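You operate a simulated robot arm through the tools that you are given. There is no shell and no other tool. Be economical: measure what you need, move in short steps, check, and stop when the job is done.

Carry out the task below with a simulated robot arm. There is one attempt and no reset: what you move stays moved.

TASK
Wheel off: plug into its cup, drain the cloudy basin, plug it again, refill between its two lines, tap shut.

The check looks at the end state, three seconds after you hand in, the way a careful person would. Anything else that was tipped, shoved, dropped, spilled or broken makes it a failure.

THE ROBOT
A 7-joint arm with a two-finger parallel gripper, fixed in place. Base frame: the origin is at the foot of the arm, x ahead of it, y to its left, z up; the work surface is at about z = 0. Readings come in m, degrees, newtons and seconds.
With the tool pointing down near the work surface it reaches from about 0.24 to 0.62 m from the base axis. Its first joint turns from -66.0 to 66.0 degrees. Payload 2.6 kg.
The TCP is the grasp point between the finger pads, 0.03 m short of the fingertips. In the tool frame z runs along the fingers and y along their closing line. Largest opening 0.094 m; finger width 0.028, thickness 0.01; the body of the gripper, 0.05 by 0.096 m, starts 0.055 m behind the TCP.
Orientation is that of the tool frame in the base frame, as a unit quaternion [x, y, z, w]. With the fingers straight down and closing along the base's y, the tool's x points along the base's -x, its y along +y and its z along -z.

THE INTERFACE
- The arm moves only by the tool drive_tool. Its arguments are lists of equal length, an entry for each row: "rot": the turn, a rotation vector about the base's x, y, z in units of 90 degrees (1.0 is 90 degrees), a list of three; "slide": the shift along the base's x, y, z in units of 250 mm (1.0 is 250 mm), a list of three; "grip": the finger opening in m, from 0 to 0.094. In form: {"rot": [[ax, ay, az], ...], "slide": [[tx, ty, tz], ...], "grip": [grip, ...]}. A call has 1 to 10 rows; each row is the pose to reach, as a shift and turn from the pose commanded when the call began. A call with a number of a shift or a turn outside -1 to 1 is refused whole. A row lasts 0.2 s, in which the tool goes at most 0.05 m and 8.6 degrees; a call with a longer step from one row to the next is refused whole, and so is a gripper value outside its range. Where a pose cannot be reached the arm comes as near as it can. A force on the tool above 40 N (or 10 N above the force at the start of the call, whichever is more), or a blocked arm, ends the call early, and 0.2 s more pass. Each finger travels about 0.072 m/s and halts on what it meets, pressing with about 37 N; the grip force reading is that of the motor and also rises with nothing between the fingers. The clock runs only during rows and for 0.2 s after the last one: add rows that repeat a pose to give the fingers time. The reply holds the time, the measured pose of the TCP, the force on the tool along the base axes, the opening and the grip force, in the units named above and with some noise, with the torque about the TCP (base axes, N m) and any sound that the robot's microphone picked up, and new pictures: "pictures" is both (left out), scene, wrist or none.
- Cameras (640 x 400 px; columns grow to the right, rows downward): "scene" is fixed at [0.0358, 0.4287, 0.5775]; the picture's right is [-0.79, -0.61, 0.00], its down [-0.28, 0.36, -0.89] and it looks along [0.55, -0.70, -0.45] (base axes); focal length 314 px, centre (320, 200). "wrist" rides on the gripper at [0.076, 0.014, -0.103] in the tool frame; the picture's right is [-0.18, 0.98, 0.00], its down [-0.75, -0.14, -0.64] and it looks along [-0.63, -0.12, 0.77] (tool axes); focal length 243 px, centre (320, 200). There is no depth. A picture from a camera that has moved, and an enlarged one, comes with that camera's place and axes in the base frame and with its lens.
- inspect(camera, box): a new picture of the part [left, top, right, bottom] of that camera's present view, enlarged. The clock stands still meanwhile.
- job_done(): hands the job in; it is judged then, once.

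Go step by step. Nothing tells you positions but the pictures and the camera data: compare them with the known pose of the tool, close in by small moves and look again before you grip or let go. The budget is 120 turns and 200 pictures, counting those below and the enlarged ones. Unless the task says otherwise, let go and move clear before handing in, and close with one line.

The tools are called after ">>>" as name(argument=value, ...) on one line, values as JSON. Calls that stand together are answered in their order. drive_tool: Moves the arm, as the interface text tells. Its arguments: {"type":"object","properties":{"rot":{"type":"array","items":{"type":"array","items":{"type":"number"}}},"slide":{"type":"array","items":{"type":"array","items":{"type":"number"}}},"grip":{"type":"array","items":{"type":"number"}},"pictures":{"type":"string","enum":["both","scene","wrist","none"]}},"required":["rot","slide","grip"]} The other tools are called the same way: inspect (camera, box) takes an enlarged picture of a part of a camera's view; job_done () hands the job in.

At the start:

```text
clock: 0.0
ee_pos: [0.3386, -0.1398, 0.3529]
tool_rot: [-0.001, 1.0, 0.0, 0.0]
force: [0.1, 0.0, -0.5]
ft_torque: [0.04, -0.03, 0.0]
gripper_width: 0.0939
gripper_force: 0.1
```

scene: 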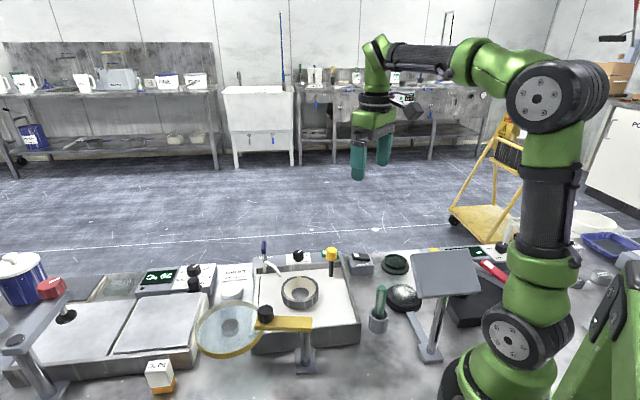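
wrist: 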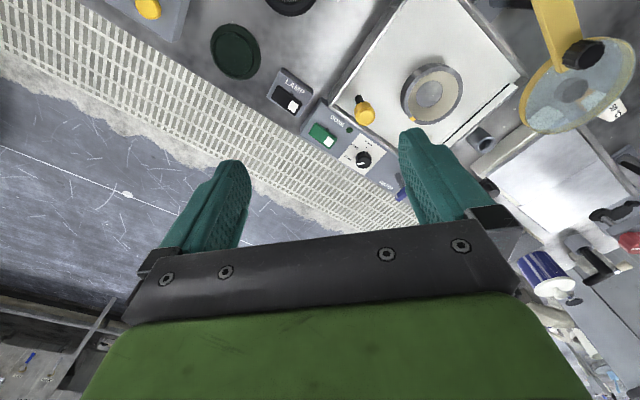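

I see a bench with a grinding-wheel-like basin, switches and knobs. I'll enlarge the key areas before moving.

>>> inspect(camera="scene", box=[220, 230, 420, 355])

>>> inspect(camera="scene", box=[0, 240, 220, 400])

>>> inspect(camera="wrist", box=[200, 0, 520, 200])

>>> inspect(camera="scene", box=[360, 220, 640, 400])

```text
3.20 times, centred on (320, 292) of scene
camera zoom: at [0.0358, 0.4287, 0.5775], right [-0.79, -0.61, 0.0], down [-0.28, 0.36, -0.89], along [0.55, -0.7, -0.45], focal length 1006 px, centre (320, -96)
```

zoom: 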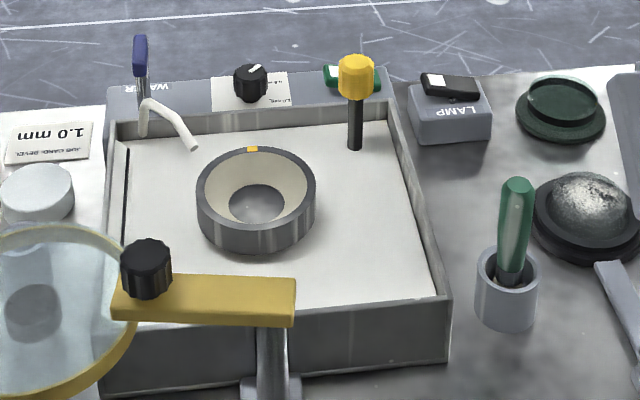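

```text
2.50 times, centred on (110, 320) of scene
camera zoom: at [0.0358, 0.4287, 0.5775], right [-0.79, -0.61, 0.0], down [-0.28, 0.36, -0.89], along [0.55, -0.7, -0.45], focal length 786 px, centre (845, -100)
```

zoom: 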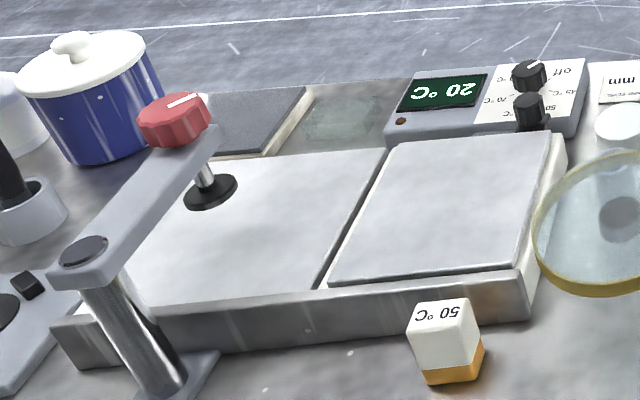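

```text
2.00 times, centred on (360, 100) of wrist
camera zoom: at [0.2634, -0.126, 0.4539], right [0.18, 0.98, 0.0], down [0.75, -0.14, 0.64], along [0.63, -0.12, -0.77], focal length 485 px, centre (240, 400)
```

zoom: 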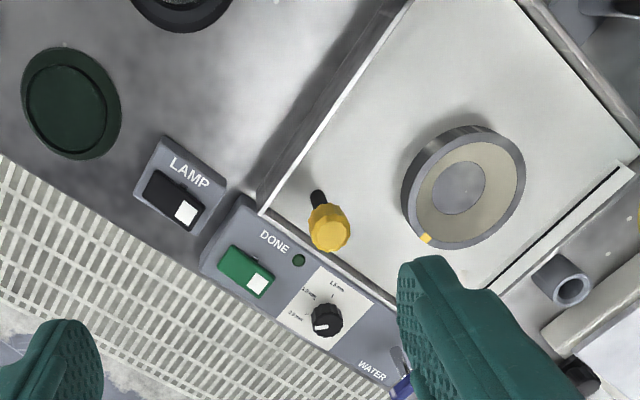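

```text
2.22 times, centred on (500, 310) of scene
camera zoom: at [0.0358, 0.4287, 0.5775], right [-0.79, -0.61, 0.0], down [-0.28, 0.36, -0.89], along [0.55, -0.7, -0.45], focal length 698 px, centre (-80, -44)
```

zoom: 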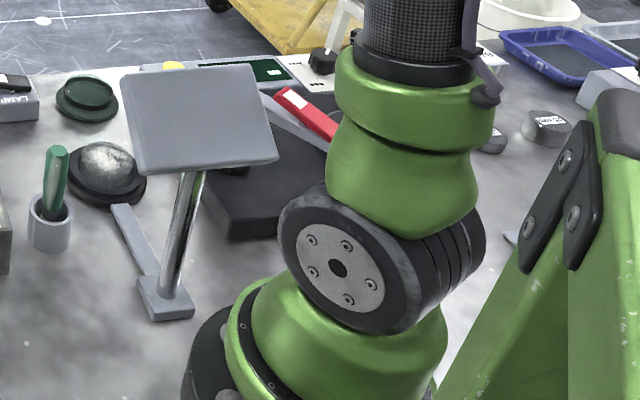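

The yellow-headed plug stands in the basin at about (0.41, -0.09), the wheel is at about (0.415, 0.02) and the tap lever is at about (0.58, -0.03). I'll move lower for a closer look at the panel and basin.

>>> drive_tool(rot=[[0, 0, 0], [0, 0, 0], [0, 0, 0], [0, 0, 0]], slide=[[-0.02, 0.1, -0.1], [-0.04, 0.2, -0.2], [-0.06, 0.3, -0.3], [-0.06, 0.3, -0.3]], grip=[0.094, 0.094, 0.094, 0.094])

```text
clock: 1.0
ee_pos: [0.3244, -0.0641, 0.279]
tool_rot: [-0.001, 1.0, 0.0, 0.0]
force: [0.6, 1.1, 0.4]
ft_torque: [0.01, 0.0, -0.01]
gripper_width: 0.0942
gripper_force: 0.0
camera wrist: at [0.2487, -0.0507, 0.3799], right [0.18, 0.98, 0.0], down [0.75, -0.14, 0.64], along [0.63, -0.12, -0.77], focal length 243 px, centre (320, 200)
```

scene: 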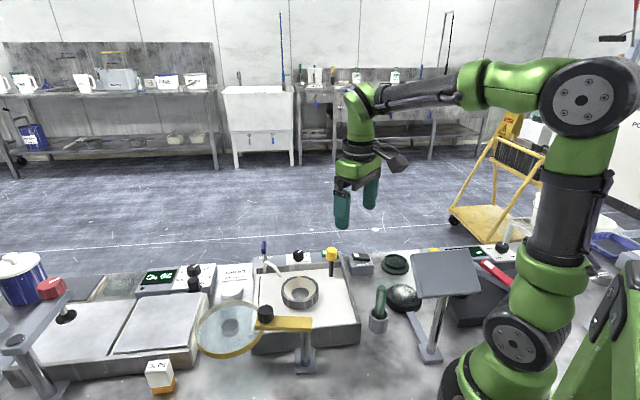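
wrist: 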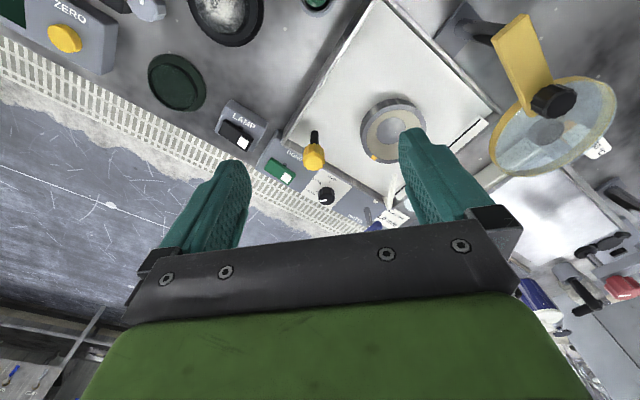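

The wheel mark hasn't moved, so it looks stopped. I'll read the panel, the basin wall lines and the cups.

>>> inspect(camera="wrist", box=[210, 90, 410, 230])

>>> inspect(camera="wrist", box=[340, 60, 520, 180])

>>> inspect(camera="scene", box=[215, 232, 315, 312])

>>> inspect(camera="scene", box=[280, 236, 370, 306])

```text
2.86 times, centred on (310, 160) of wrist
camera zoom: at [0.2487, -0.0507, 0.3799], right [0.18, 0.98, 0.0], down [0.75, -0.14, 0.64], along [0.63, -0.12, -0.77], focal length 693 px, centre (349, 314)
```

zoom: 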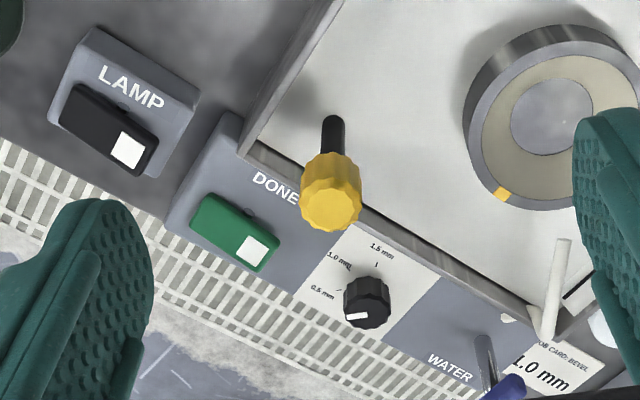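

```text
3.33 times, centred on (430, 120) of wrist
camera zoom: at [0.2487, -0.0507, 0.3799], right [0.18, 0.98, 0.0], down [0.75, -0.14, 0.64], along [0.63, -0.12, -0.77], focal length 809 px, centre (-47, 467)
```

zoom: 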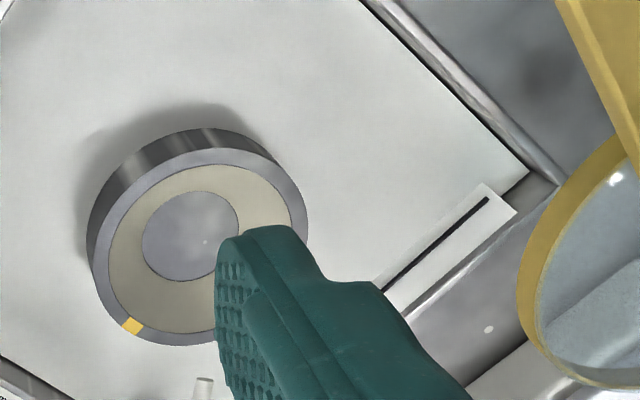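

```text
5.00 times, centred on (265, 272) of scene
camera zoom: at [0.0358, 0.4287, 0.5775], right [-0.79, -0.61, 0.0], down [-0.28, 0.36, -0.89], along [0.55, -0.7, -0.45], focal length 1571 px, centre (595, -160)
```

zoom: 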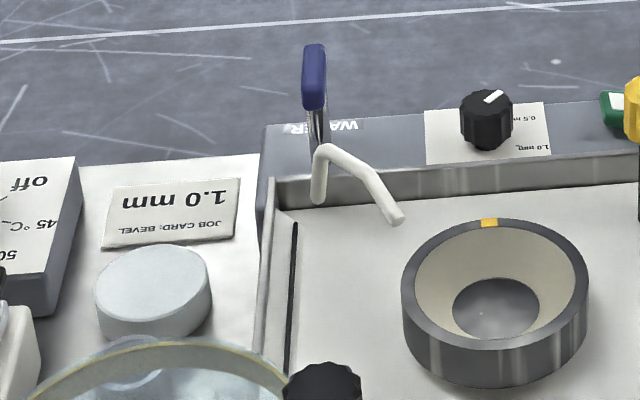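

```text
5.71 times, centred on (325, 271) of scene
camera zoom: at [0.0358, 0.4287, 0.5775], right [-0.79, -0.61, 0.0], down [-0.28, 0.36, -0.89], along [0.55, -0.7, -0.45], focal length 1796 px, centre (291, -206)
```

zoom: 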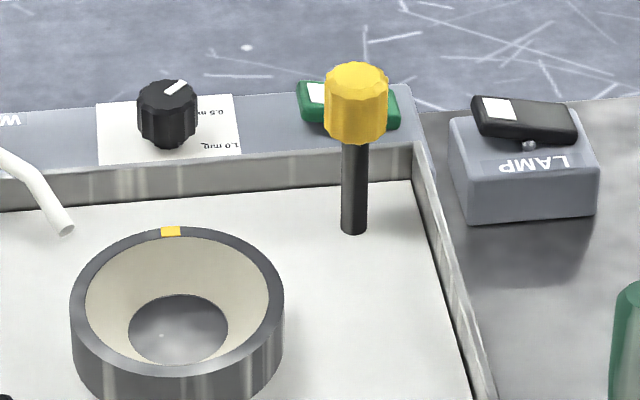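

I still need to find the plug's cup, which may be beside the basin on the +y side. I'll raise the arm and look there.

>>> drive_tool(rot=[[0, 0, 0], [0, 0, 0], [0, 0, 0], [0, 0, 0], [0, 0, 0]], slide=[[0.0, 0.1, 0.15], [0.0, 0.25, 0.25], [0.0, 0.4, 0.35], [0.0, 0.5, 0.4], [0, 0.5, 0.4]], grip=[0.094, 0.094, 0.094, 0.094, 0.094], pictures="wrist")

>>> inspect(camera="wrist", box=[240, 0, 460, 220])

```text
clock: 2.2
ee_pos: [0.3244, 0.06, 0.3792]
tool_rot: [0.0, 1.0, 0.0, 0.0]
force: [0.3, -0.9, 0.2]
ft_torque: [0.0, -0.03, -0.03]
gripper_width: 0.0942
gripper_force: 0.0
camera wrist: at [0.2483, 0.0741, 0.4795], right [0.18, 0.98, 0.0], down [0.75, -0.14, 0.64], along [0.63, -0.12, -0.77], focal length 243 px, centre (320, 200)
```

wrist: 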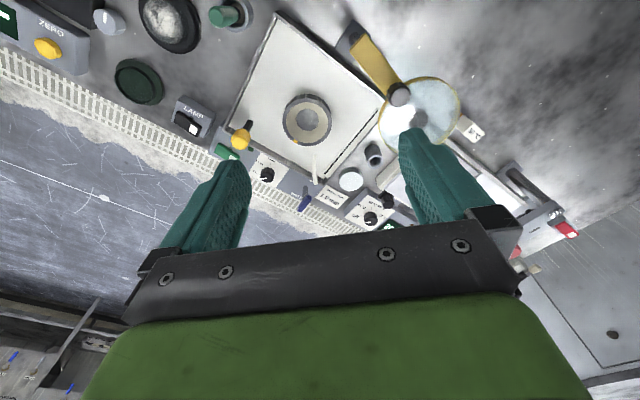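

```text
1.82 times, centred on (350, 110) of wrist
camera zoom: at [0.2483, 0.0741, 0.4795], right [0.18, 0.98, 0.0], down [0.75, -0.14, 0.64], along [0.63, -0.12, -0.77], focal length 441 px, centre (266, 364)
```

zoom: 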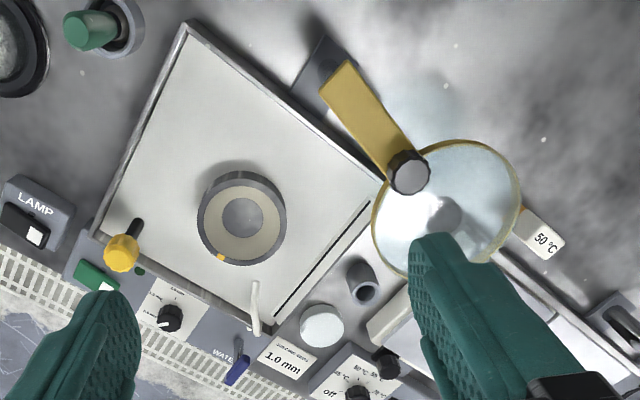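

The plug's cup is the small grey tube at about (0.53, 0.14), z 0.03, between the basin and the left tray. I'll turn the tool about 40° to line it up with the basin and hover over the plug with the fingers part closed.

>>> drive_tool(rot=[[0, 0, -0.075], [0, 0, -0.15], [0, 0, -0.225], [0, 0, -0.3], [0, 0, -0.375], [0, 0, -0.45], [0, 0, -0.45]], slide=[[0.055, -0.09, -0.1], [0.11, -0.19, -0.2], [0.165, -0.28, -0.3], [0.22, -0.38, -0.4], [0.275, -0.48, -0.5], [0.31, -0.57, -0.6], [0.31, -0.57, -0.6]], grip=[0.06, 0.06, 0.06, 0.06, 0.06, 0.06, 0.06])

```text
clock: 3.8
ee_pos: [0.402, -0.0835, 0.2285]
tool_rot: [0.347, 0.938, 0.0, 0.0]
force: [0.3, 0.2, 1.1]
ft_torque: [-0.01, 0.0, 0.02]
gripper_width: 0.0602
gripper_force: 0.0
camera wrist: at [0.3539, -0.0223, 0.328], right [0.78, 0.63, 0.0], down [0.48, -0.6, 0.64], along [0.4, -0.5, -0.77], focal length 243 px, centre (320, 200)
```

scene: 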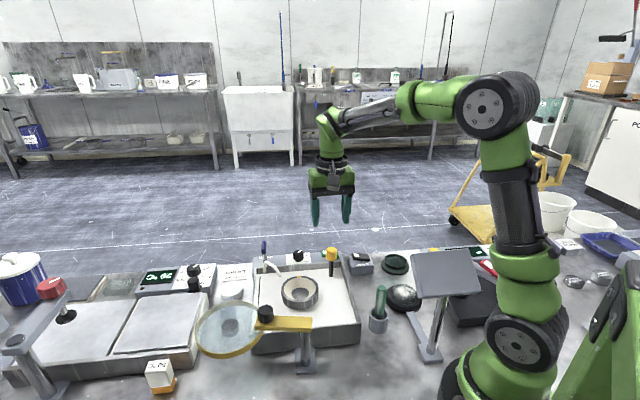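
wrist: 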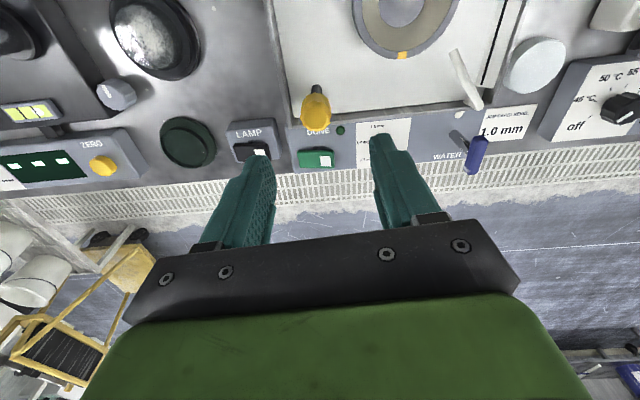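

The plug head is about 7 mm off the tool axis. I'll correct for that and come down to just above it.

>>> drive_tool(rot=[[0, 0, 0], [0, 0, 0], [0, 0, 0]], slide=[[0.0, -0.026, -0.15], [0.0, -0.026, -0.3], [0.0, -0.026, -0.3]], grip=[0.06, 0.06, 0.06])

>>> inspect(camera="scene", box=[280, 216, 380, 296])

```text
clock: 4.6
ee_pos: [0.4025, -0.0886, 0.1525]
tool_rot: [0.347, 0.938, 0.0, 0.0]
force: [0.2, -1.1, 0.3]
ft_torque: [-0.03, 0.03, -0.02]
gripper_width: 0.0601
gripper_force: 0.1
camera wrist: at [0.3538, -0.0287, 0.2536], right [0.78, 0.63, 0.0], down [0.48, -0.6, 0.64], along [0.4, -0.5, -0.77], focal length 243 px, centre (320, 200)
```

scene: 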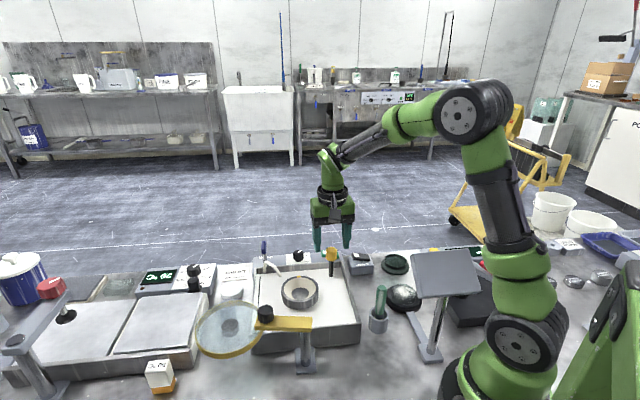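
wrist: 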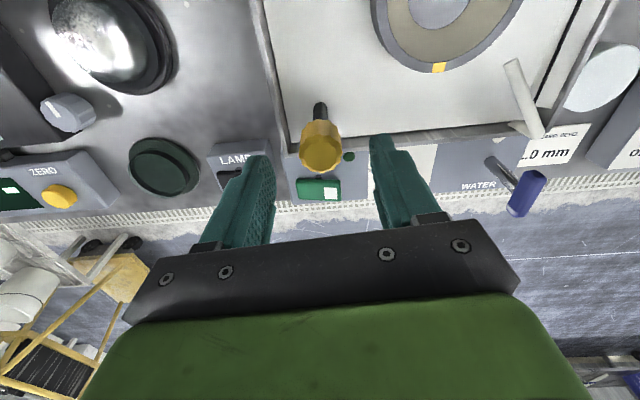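

```text
5.00 times, centred on (330, 256) of scene
camera zoom: at [0.0359, 0.4287, 0.5775], right [-0.79, -0.61, 0.0], down [-0.28, 0.36, -0.89], along [0.55, -0.7, -0.45], focal length 1571 px, centre (270, -80)
```

zoom: 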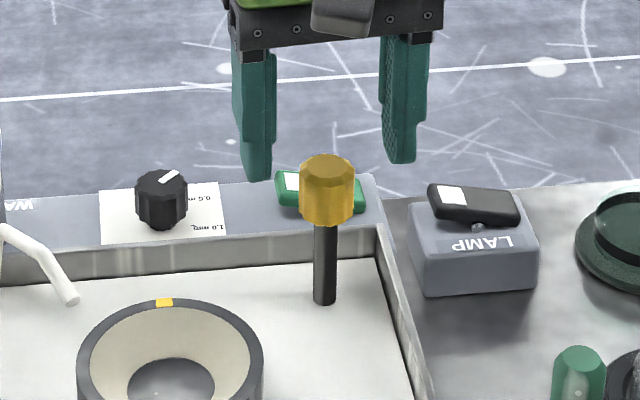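

The tool is lined up with the head, and the head top is at about z = 0.115. I'll descend and close on it.

>>> drive_tool(rot=[[0, 0, 0], [0, 0, 0], [0, 0, 0], [0, 0, 0], [0, 0, 0], [0, 0, 0]], slide=[[0.002, -0.004, -0.1], [0.002, -0.004, -0.2], [0.002, -0.004, -0.2], [0.002, -0.004, -0.2], [0.002, -0.004, -0.2], [0.002, -0.004, -0.2]], grip=[0.06, 0.06, 0.05, 0.035, 0.02, 0.01])

>>> inspect(camera="scene", box=[280, 216, 380, 296])

```text
clock: 6.0
ee_pos: [0.4012, -0.0899, 0.1014]
tool_rot: [0.346, 0.938, 0.0, 0.0]
force: [-0.3, 0.6, 0.2]
ft_torque: [0.05, -0.06, 0.05]
gripper_width: 0.0269
gripper_force: 37.5
camera wrist: at [0.3536, -0.03, 0.2042], right [0.78, 0.63, 0.0], down [0.48, -0.6, 0.64], along [0.4, -0.5, -0.77], focal length 243 px, centre (320, 200)
```

scene: 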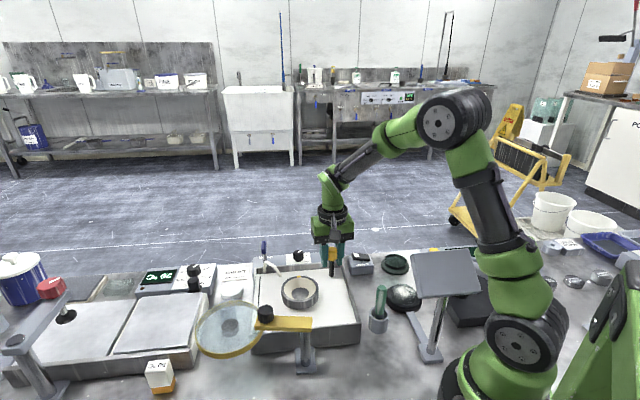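
wrist: 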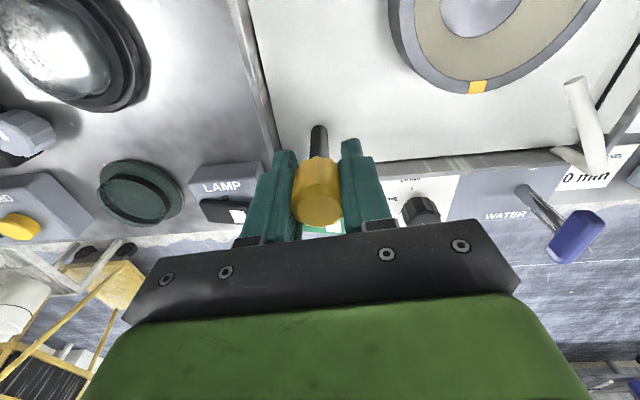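

```text
5.00 times, centred on (330, 256) of scene
camera zoom: at [0.0358, 0.4287, 0.5775], right [-0.79, -0.61, 0.0], down [-0.28, 0.36, -0.89], along [0.55, -0.7, -0.45], focal length 1571 px, centre (270, -80)
```

zoom: 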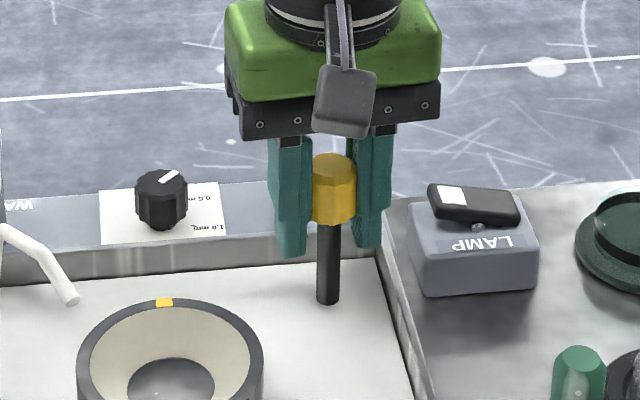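

The head is gripped with the opening at 27 mm. I'll lift straight up.

>>> drive_tool(rot=[[0, 0, 0], [0, 0, 0], [0, 0, 0], [0, 0, 0], [0, 0, 0], [0, 0, 0], [0, 0, 0]], slide=[[0, 0, 0.06], [0, 0, 0.14], [0, 0, 0.25], [0, 0, 0.38], [0, 0, 0.5], [0, 0, 0.6], [0, 0, 0.6]], grip=[0.01, 0.01, 0.01, 0.01, 0.01, 0.01, 0.01])

>>> inspect(camera="scene", box=[240, 180, 400, 308])

```text
clock: 7.6
ee_pos: [0.4023, -0.0894, 0.2535]
tool_rot: [0.345, 0.938, -0.001, -0.001]
force: [0.0, 0.0, 0.0]
ft_torque: [0.02, -0.03, -0.02]
gripper_width: 0.0266
gripper_force: 37.3
camera wrist: at [0.3542, -0.0297, 0.355], right [0.78, 0.63, 0.0], down [0.48, -0.6, 0.64], along [0.4, -0.5, -0.77], focal length 243 px, centre (320, 200)
```

scene: 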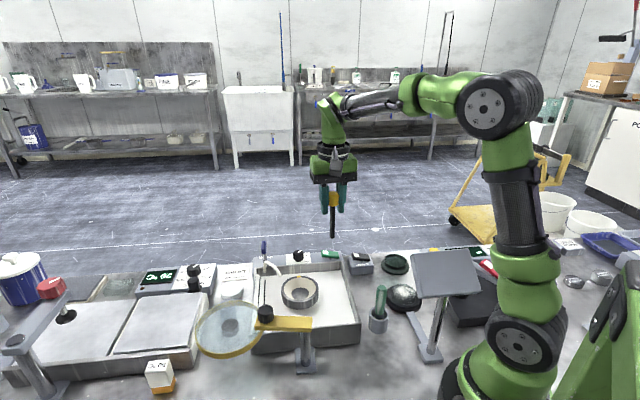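
wrist: 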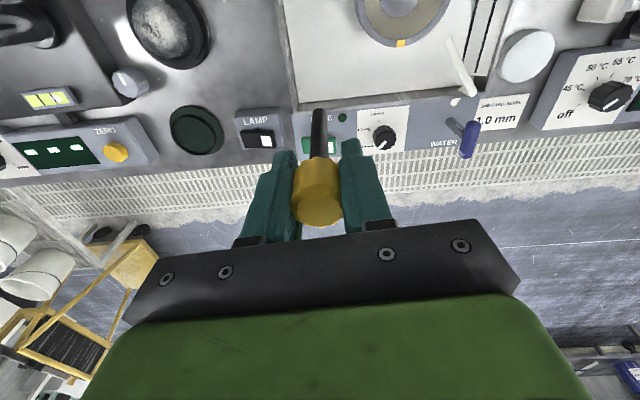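

```text
3.12 times, centred on (320, 244) of scene
camera zoom: at [0.0358, 0.4287, 0.5775], right [-0.79, -0.61, 0.0], down [-0.28, 0.36, -0.89], along [0.55, -0.7, -0.45], focal length 982 px, centre (320, 62)
```

zoom: 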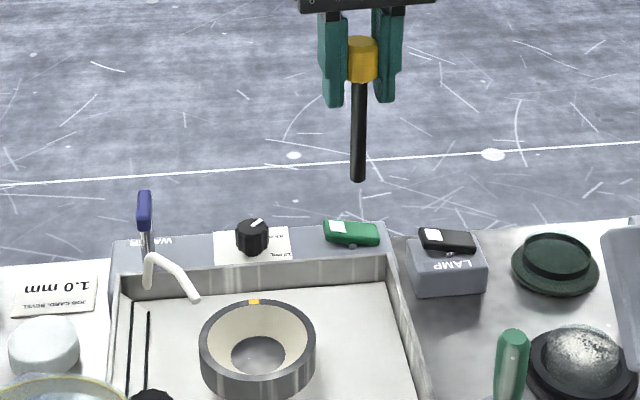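

The plug is out and the basin is draining, and the two lines now show on the left wall. I'll carry the plug towards the cup.

>>> drive_tool(rot=[[0, 0, 0], [0, 0, 0], [0, 0, 0], [0, 0, 0], [0, 0, 0], [0, 0, 0], [0, 0, 0]], slide=[[0.06, 0.12, 0], [0.12, 0.25, 0], [0.18, 0.38, 0], [0.24, 0.5, 0], [0.3, 0.63, 0], [0.36, 0.75, 0], [0.36, 0.75, 0]], grip=[0.01, 0.01, 0.01, 0.01, 0.01, 0.01, 0.01])

>>> inspect(camera="wrist", box=[220, 60, 420, 185])

>>> inspect(camera="scene", box=[190, 200, 350, 328])

```text
clock: 9.2
ee_pos: [0.4918, 0.0988, 0.2519]
tool_rot: [0.347, 0.938, 0.0, 0.0]
force: [0.5, 0.4, -1.0]
ft_torque: [-0.03, 0.04, 0.02]
gripper_width: 0.0269
gripper_force: 37.3
camera wrist: at [0.444, 0.1582, 0.3537], right [0.78, 0.63, 0.0], down [0.48, -0.6, 0.64], along [0.4, -0.5, -0.77], focal length 243 px, centre (320, 200)
```

scene: 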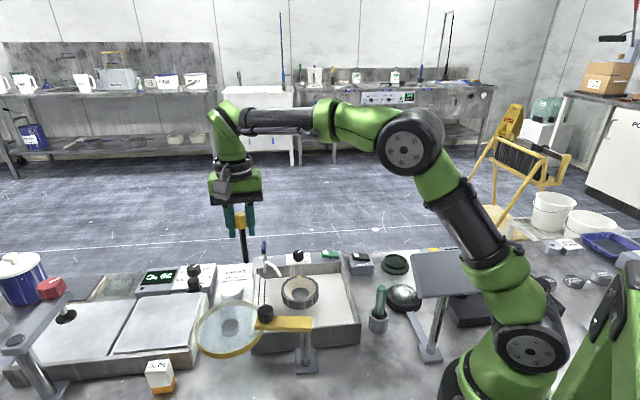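
wrist: 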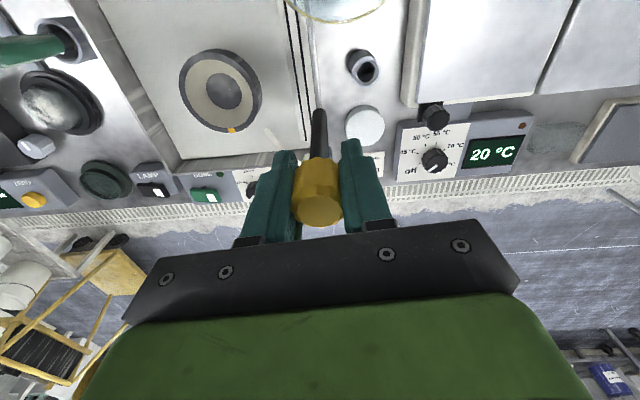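

```text
3.20 times, centred on (320, 122) of wrist
camera zoom: at [0.444, 0.1582, 0.3537], right [0.78, 0.63, 0.0], down [0.48, -0.6, 0.64], along [0.4, -0.5, -0.77], focal length 776 px, centre (320, 448)
```

zoom: 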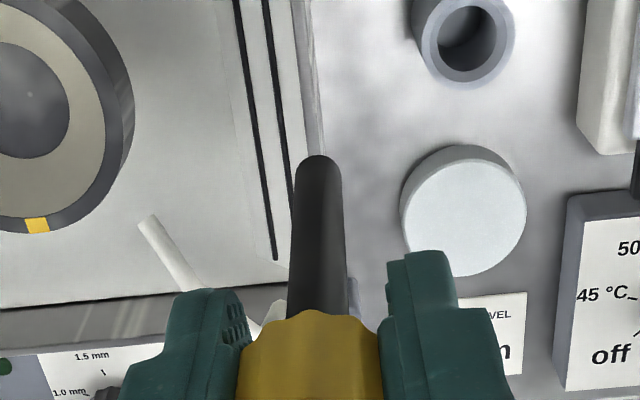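

```text
3.12 times, centred on (270, 264) of scene
camera zoom: at [0.0358, 0.4287, 0.5775], right [-0.79, -0.61, 0.0], down [-0.28, 0.36, -0.89], along [0.55, -0.7, -0.45], focal length 982 px, centre (476, 0)
```

zoom: 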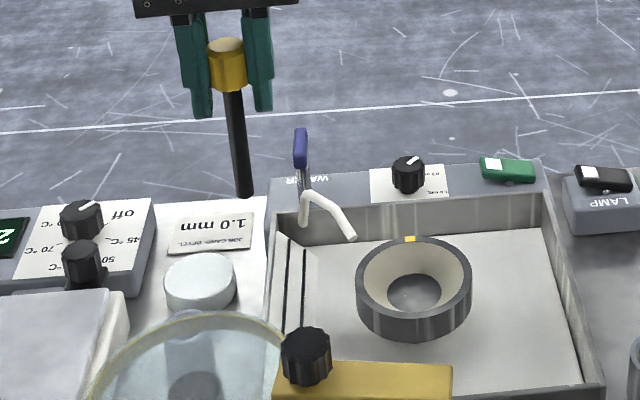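

The cup's mouth is at about (0.530, 0.139). I'll move over it and lower until the rod tip is about 2 cm above the rim.

>>> drive_tool(rot=[[0, 0, 0], [0, 0, 0], [0, 0, 0], [0, 0, 0], [0, 0, 0], [0, 0, 0]], slide=[[0.076, 0.08, 0], [0.152, 0.16, 0], [0.152, 0.16, -0.13], [0.152, 0.16, -0.26], [0.152, 0.16, -0.36], [0.152, 0.16, -0.36]], grip=[0.01, 0.01, 0.01, 0.01, 0.01, 0.01])

>>> inspect(camera="wrist", box=[240, 60, 400, 160])

>>> inspect(camera="scene", box=[180, 240, 280, 320])

```text
clock: 10.6
ee_pos: [0.5308, 0.1383, 0.1631]
tool_rot: [0.346, 0.938, 0.0, 0.001]
force: [0.1, 0.1, -0.2]
ft_torque: [-0.02, 0.02, -0.02]
gripper_width: 0.0266
gripper_force: 37.2
camera wrist: at [0.4821, 0.1988, 0.2636], right [0.78, 0.63, 0.0], down [0.48, -0.6, 0.64], along [0.4, -0.5, -0.77], focal length 243 px, centre (320, 200)
```

scene: 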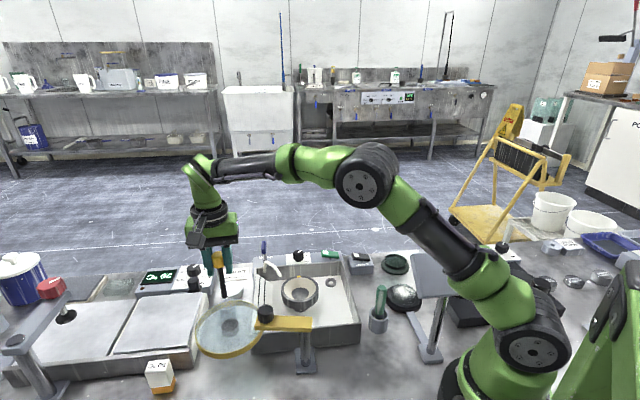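
wrist: 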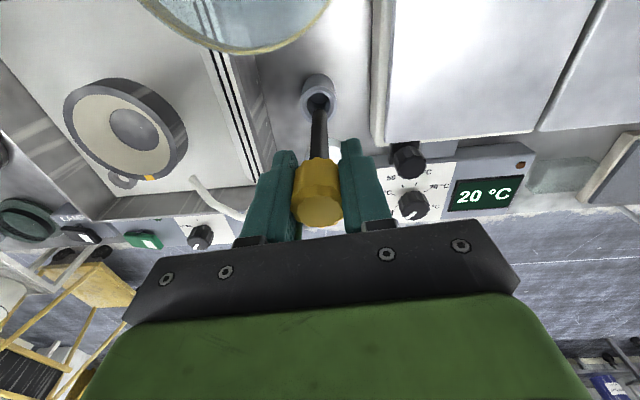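

```text
4.00 times, centred on (320, 110) of wrist
camera zoom: at [0.4821, 0.1988, 0.2636], right [0.78, 0.63, 0.0], down [0.48, -0.6, 0.64], along [0.4, -0.5, -0.77], focal length 970 px, centre (320, 560)
```

zoom: 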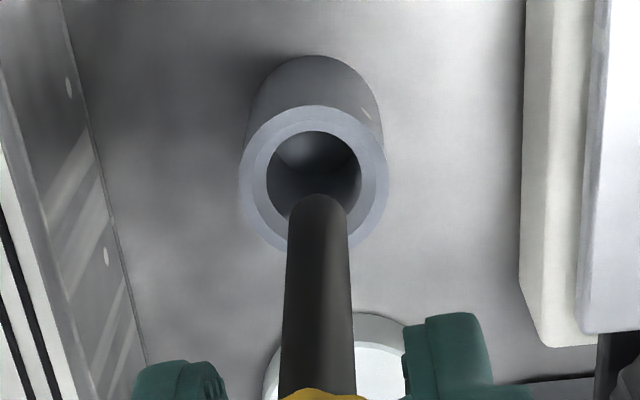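

```text
5.00 times, centred on (230, 280) of scene
camera zoom: at [0.0358, 0.4287, 0.5775], right [-0.79, -0.61, 0.0], down [-0.28, 0.36, -0.89], along [0.55, -0.7, -0.45], focal length 1571 px, centre (770, -200)
```

zoom: 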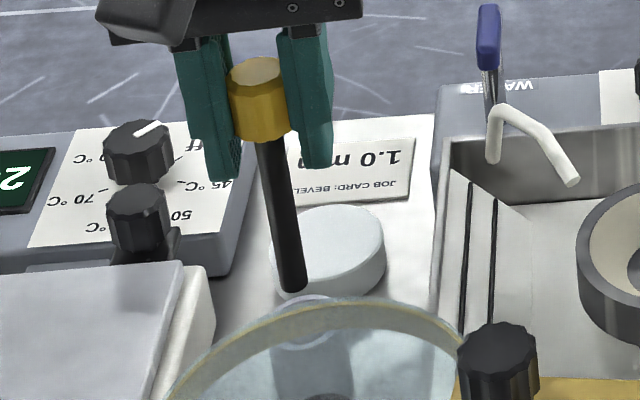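

The rod tip is lined up over the hole with about 5 mm to spare on each side. I'll lower it in.

>>> drive_tool(rot=[[0, 0, 0], [0, 0, 0], [0, 0, 0], [0, 0, 0], [0, 0, 0]], slide=[[-0.004, -0.004, -0.05], [-0.004, -0.004, -0.1], [-0.004, -0.004, -0.14], [-0.004, -0.004, -0.17], [-0.004, -0.004, -0.17]], grip=[0.01, 0.01, 0.01, 0.01, 0.01])

>>> inspect(camera="wrist", box=[240, 60, 400, 160])

```text
clock: 11.8
ee_pos: [0.5296, 0.1359, 0.12]
tool_rot: [0.346, 0.938, 0.0, 0.0]
force: [0.0, 0.1, 0.2]
ft_torque: [-0.03, -0.03, -0.02]
gripper_width: 0.0266
gripper_force: 37.3
camera wrist: at [0.4812, 0.1971, 0.2216], right [0.78, 0.63, 0.0], down [0.48, -0.6, 0.64], along [0.4, -0.5, -0.77], focal length 243 px, centre (320, 200)
```

scene: 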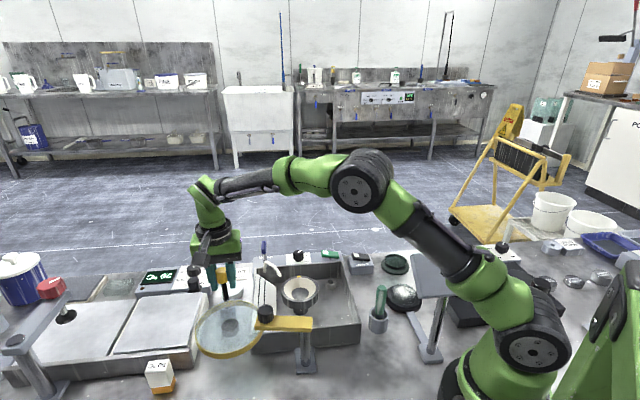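
wrist: 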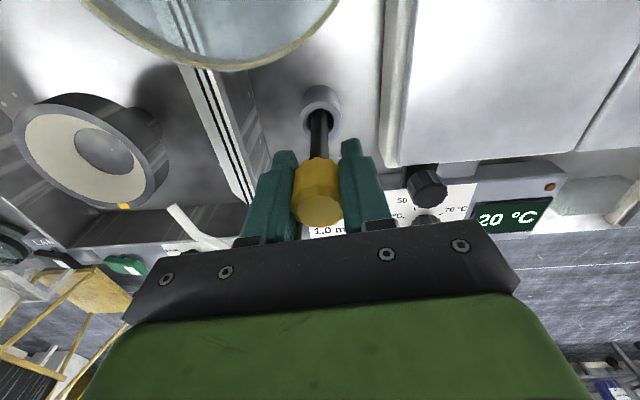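

```text
4.00 times, centred on (320, 110) of wrist
camera zoom: at [0.4812, 0.1971, 0.2216], right [0.78, 0.63, 0.0], down [0.48, -0.6, 0.64], along [0.4, -0.5, -0.77], focal length 970 px, centre (320, 560)
```

zoom: 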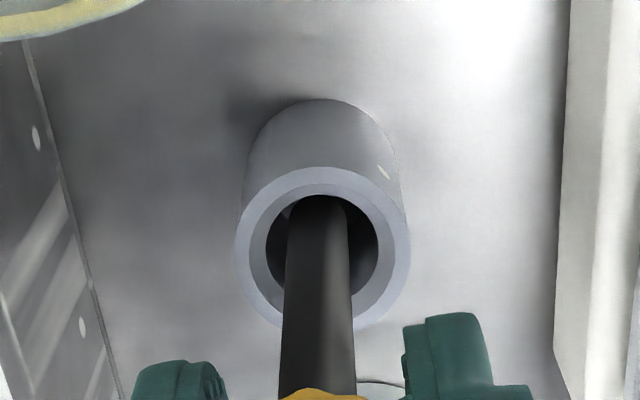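

The rod is inside the cup and the basin is already draining down to grey. I'll keep lowering gently until contact.

>>> drive_tool(rot=[[0, 0, 0], [0, 0, 0], [0, 0, 0], [0, 0, 0]], slide=[[0, 0, -0.02], [0, 0, -0.036], [0, 0, -0.048], [0, 0, -0.048]], grip=[0.01, 0.01, 0.01, 0.01], pictures="wrist")

```text
clock: 12.8
ee_pos: [0.5292, 0.1365, 0.1072]
tool_rot: [0.347, 0.938, 0.0, 0.0]
force: [0.5, 0.2, -0.4]
ft_torque: [0.01, 0.0, -0.03]
gripper_width: 0.0266
gripper_force: 36.9
camera wrist: at [0.4809, 0.1968, 0.209], right [0.78, 0.63, 0.0], down [0.48, -0.6, 0.64], along [0.4, -0.5, -0.77], focal length 243 px, centre (320, 200)
```

wrist: 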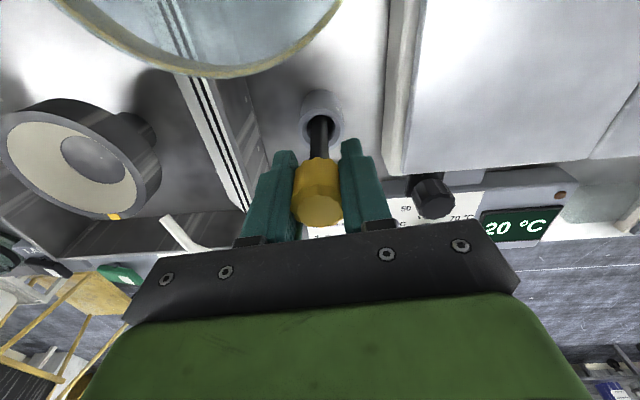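

>>> drive_tool(rot=[[0, 0, 0], [0, 0, 0], [0, 0, 0]], slide=[[0, 0, -0.01], [0, 0, -0.02], [0, 0, -0.02]], grip=[0.01, 0.01, 0.01], pictures="none")

```text
clock: 13.6
ee_pos: [0.5298, 0.1366, 0.1024]
tool_rot: [0.346, 0.938, 0.001, 0.0]
force: [1.2, -0.2, -0.9]
ft_torque: [0.02, -0.02, 0.01]
gripper_width: 0.0267
gripper_force: 37.0
```

>>> drive_tool(rot=[[0, 0, 0], [0, 0, 0], [0, 0, 0], [0, 0, 0]], slide=[[0, 0, -0.01], [0, 0, -0.02], [0, 0, -0.03], [0, 0, -0.03]], grip=[0.01, 0.01, 0.01, 0.01], pictures="wrist")

>>> inspect(camera="scene", box=[180, 240, 280, 320])

```text
clock: 14.6
ee_pos: [0.5309, 0.1367, 0.0996]
tool_rot: [0.346, 0.938, 0.003, 0.003]
force: [-1.7, -2.3, 29.8]
ft_torque: [-0.18, 0.31, 0.07]
gripper_width: 0.0264
gripper_force: 37.2
camera wrist: at [0.4815, 0.1965, 0.1999], right [0.78, 0.63, 0.01], down [0.48, -0.6, 0.65], along [0.41, -0.5, -0.76], focal length 243 px, centre (320, 200)
```

wrist: 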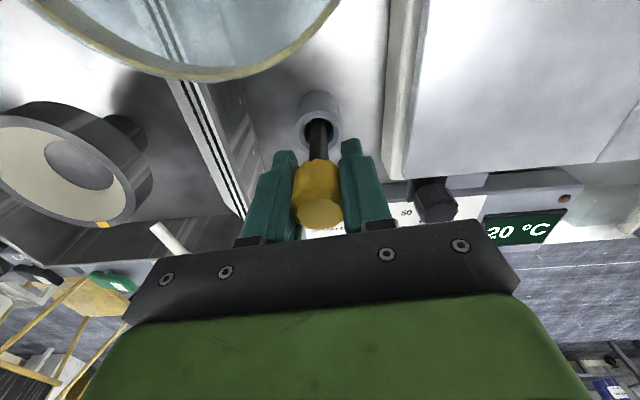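

```text
5.00 times, centred on (230, 280) of scene
camera zoom: at [0.0357, 0.4286, 0.5776], right [-0.79, -0.61, 0.0], down [-0.28, 0.36, -0.89], along [0.55, -0.7, -0.45], focal length 1571 px, centre (770, -200)
```

zoom: 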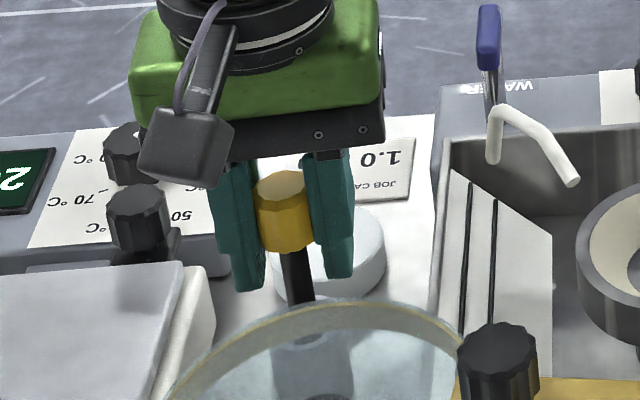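

The rod is bottomed in the cup. I'll ease off the pressure and open the fingers partway.

>>> drive_tool(rot=[[0, 0, 0], [0, 0, 0]], slide=[[0, 0, 0.012], [0, 0, 0.012]], grip=[0.01, 0.01], pictures="none")

```text
clock: 15.2
ee_pos: [0.5314, 0.1369, 0.0986]
tool_rot: [0.345, 0.939, 0.0, 0.001]
force: [5.0, 0.1, 14.4]
ft_torque: [-0.01, -0.43, 0.0]
gripper_width: 0.0265
gripper_force: 36.5
```

>>> drive_tool(rot=[[0, 0, 0], [0, 0, 0]], slide=[[0, 0, 0.01], [0, 0, 0.01]], grip=[0.01, 0.01], pictures="none")

```text
clock: 15.8
ee_pos: [0.5283, 0.1374, 0.0984]
tool_rot: [0.346, 0.938, -0.001, -0.002]
force: [0.3, -0.3, 0.4]
ft_torque: [-0.01, 0.01, 0.01]
gripper_width: 0.0265
gripper_force: 37.1
```

The force is zero now, so I'll release.

>>> drive_tool(rot=[[0, 0, 0], [0, 0, 0], [0, 0, 0]], slide=[[0, 0, 0], [0, 0, 0], [0, 0, 0]], grip=[0.03, 0.04, 0.055])

>>> inspect(camera="scene", box=[180, 230, 380, 355])

```text
clock: 16.6
ee_pos: [0.5281, 0.137, 0.1016]
tool_rot: [0.347, 0.938, 0.0, 0.0]
force: [-0.9, 0.0, -0.4]
ft_torque: [0.01, 0.03, 0.05]
gripper_width: 0.0553
gripper_force: 0.1
camera wrist: at [0.4807, 0.1967, 0.2022], right [0.78, 0.63, 0.0], down [0.48, -0.6, 0.64], along [0.4, -0.5, -0.77], focal length 243 px, centre (320, 200)
```

scene: 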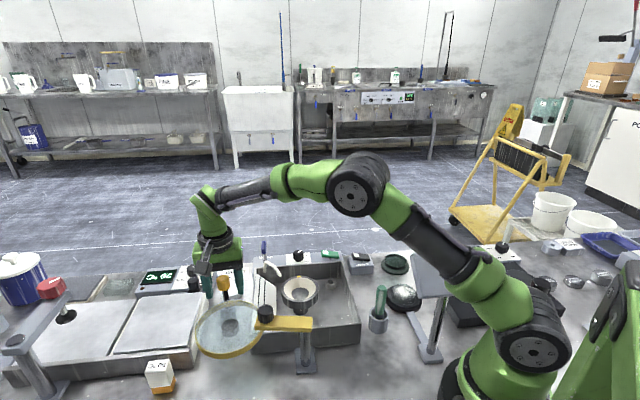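
wrist: 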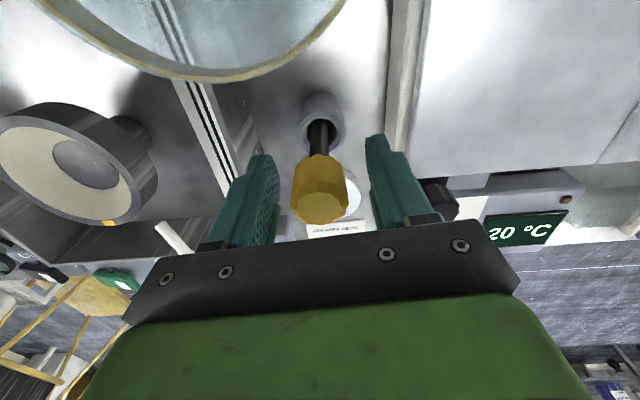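

```text
3.20 times, centred on (280, 292) of scene
camera zoom: at [0.0358, 0.4287, 0.5775], right [-0.79, -0.61, 0.0], down [-0.28, 0.36, -0.89], along [0.55, -0.7, -0.45], focal length 1006 px, centre (448, -96)
```

zoom: 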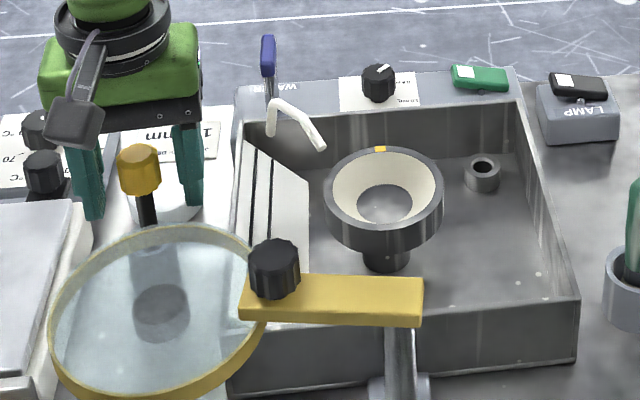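

The basin looks empty: the drain socket shows and the gauge plate has two lines. I'll take a closer look to confirm it's dry.

>>> inspect(camera="scene", box=[260, 250, 360, 330])

>>> inspect(camera="wrist", box=[240, 80, 400, 230])

```text
5.00 times, centred on (310, 290) of scene
camera zoom: at [0.0358, 0.4287, 0.5775], right [-0.79, -0.61, 0.0], down [-0.28, 0.36, -0.89], along [0.55, -0.7, -0.45], focal length 1571 px, centre (370, -250)
```

zoom: 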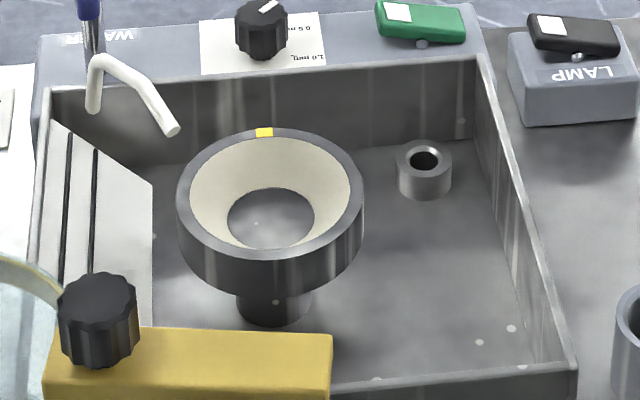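

```text
2.67 times, centred on (320, 155) of wrist
camera zoom: at [0.4807, 0.1967, 0.2022], right [0.78, 0.63, 0.0], down [0.48, -0.6, 0.64], along [0.4, -0.5, -0.77], focal length 647 px, centre (320, 320)
```

zoom: 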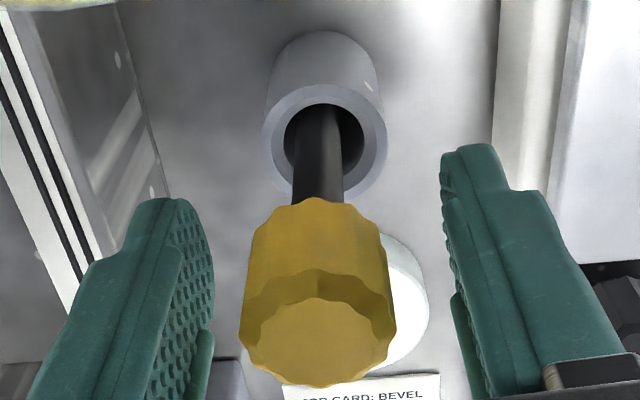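

The basin is empty and the plug stands upright in its cup. I'll grip it again and lift it.

>>> drive_tool(rot=[[0, 0, 0], [0, 0, 0], [0, 0, 0], [0, 0, 0]], slide=[[0, 0, 0], [0, 0, 0], [0, 0, 0], [0, 0, 0]], grip=[0.04, 0.025, 0.01, 0.01], pictures="none")

>>> drive_tool(rot=[[0, 0, 0], [0, 0, 0], [0, 0, 0], [0, 0, 0], [0, 0, 0]], slide=[[0, 0, 0.1], [0, 0, 0.22], [0, 0, 0.36], [0, 0, 0.5], [0, 0, 0.5]], grip=[0.01, 0.01, 0.01, 0.01, 0.01])

>>> inspect(camera="scene", box=[170, 180, 330, 308])

```text
clock: 17.6
ee_pos: [0.5278, 0.1361, 0.102]
tool_rot: [0.346, 0.938, 0.0, 0.0]
force: [0.7, 1.4, 0.7]
ft_torque: [0.0, 0.06, 0.01]
gripper_width: 0.0265
gripper_force: 36.5
```

```text
clock: 18.8
ee_pos: [0.5289, 0.1354, 0.2279]
tool_rot: [0.347, 0.938, 0.0, 0.0]
force: [-0.6, 1.2, -0.9]
ft_torque: [0.01, -0.03, 0.0]
gripper_width: 0.0264
gripper_force: 36.4
camera wrist: at [0.4814, 0.1962, 0.3284], right [0.78, 0.63, 0.0], down [0.48, -0.6, 0.64], along [0.4, -0.5, -0.77], focal length 243 px, centre (320, 200)
```

scene: 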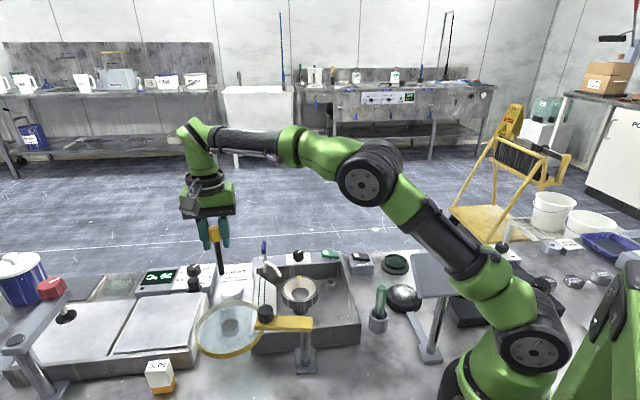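
wrist: 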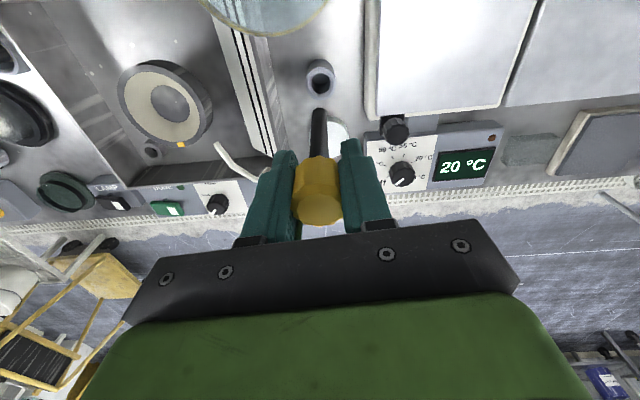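

```text
3.12 times, centred on (250, 244) of scene
camera zoom: at [0.0358, 0.4287, 0.5775], right [-0.79, -0.61, 0.0], down [-0.28, 0.36, -0.89], along [0.55, -0.7, -0.45], focal length 982 px, centre (539, 62)
```

zoom: 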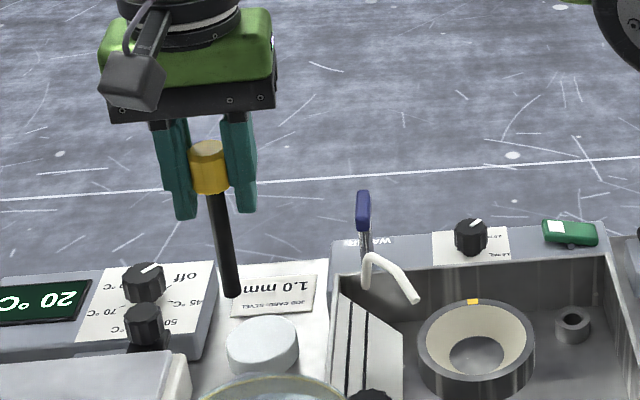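

I'll carry the plug back over the drain socket.

>>> drive_tool(rot=[[0, 0, 0], [0, 0, 0], [0, 0, 0], [0, 0, 0], [0, 0, 0], [0, 0, 0], [0, 0, 0], [0, 0, 0]], slide=[[-0.07, -0.13, 0.05], [-0.15, -0.27, 0.05], [-0.23, -0.41, 0.05], [-0.31, -0.55, 0.05], [-0.39, -0.69, 0.05], [-0.46, -0.82, 0.0], [-0.508, -0.906, -0.1], [-0.508, -0.906, -0.1]], grip=[0.01, 0.01, 0.01, 0.01, 0.01, 0.01, 0.01, 0.01])

>>> inspect(camera="wrist", box=[240, 40, 400, 140])

>>> inspect(camera="scene", box=[270, 220, 370, 300])

```text
clock: 20.6
ee_pos: [0.4008, -0.0902, 0.2023]
tool_rot: [0.346, 0.938, 0.0, 0.0]
force: [0.0, 0.2, -0.7]
ft_torque: [-0.02, 0.0, 0.01]
gripper_width: 0.0265
gripper_force: 37.2
camera wrist: at [0.3535, -0.0309, 0.302], right [0.78, 0.63, 0.0], down [0.48, -0.6, 0.64], along [0.4, -0.5, -0.77], focal length 243 px, centre (320, 200)
```

scene: 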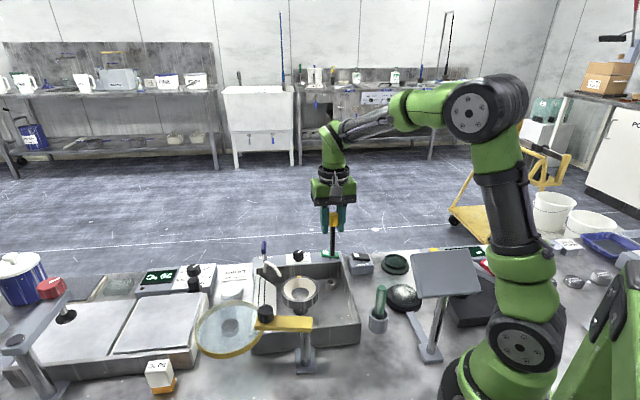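
wrist: 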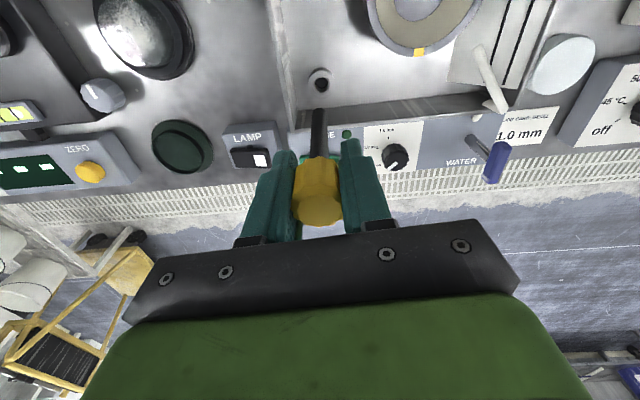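

```text
4.00 times, centred on (320, 90) of wrist
camera zoom: at [0.3535, -0.0309, 0.302], right [0.78, 0.63, 0.0], down [0.48, -0.6, 0.64], along [0.4, -0.5, -0.77], focal length 970 px, centre (320, 640)
```

zoom: 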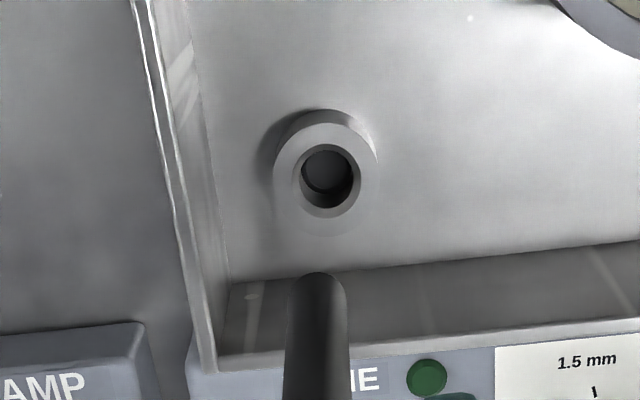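

```text
5.00 times, centred on (320, 260) of scene
camera zoom: at [0.0359, 0.4287, 0.5775], right [-0.79, -0.61, 0.0], down [-0.28, 0.36, -0.89], along [0.55, -0.7, -0.45], focal length 1571 px, centre (320, -100)
```

zoom: 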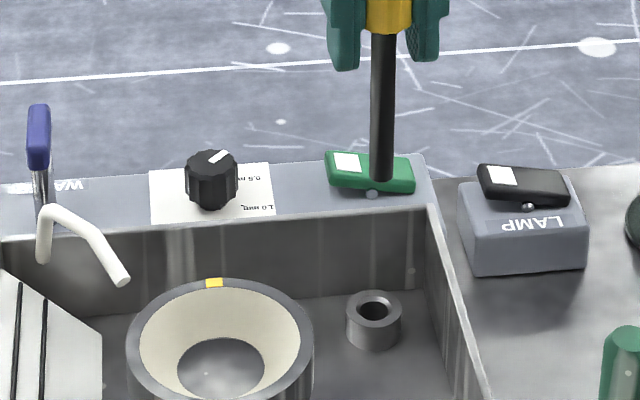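

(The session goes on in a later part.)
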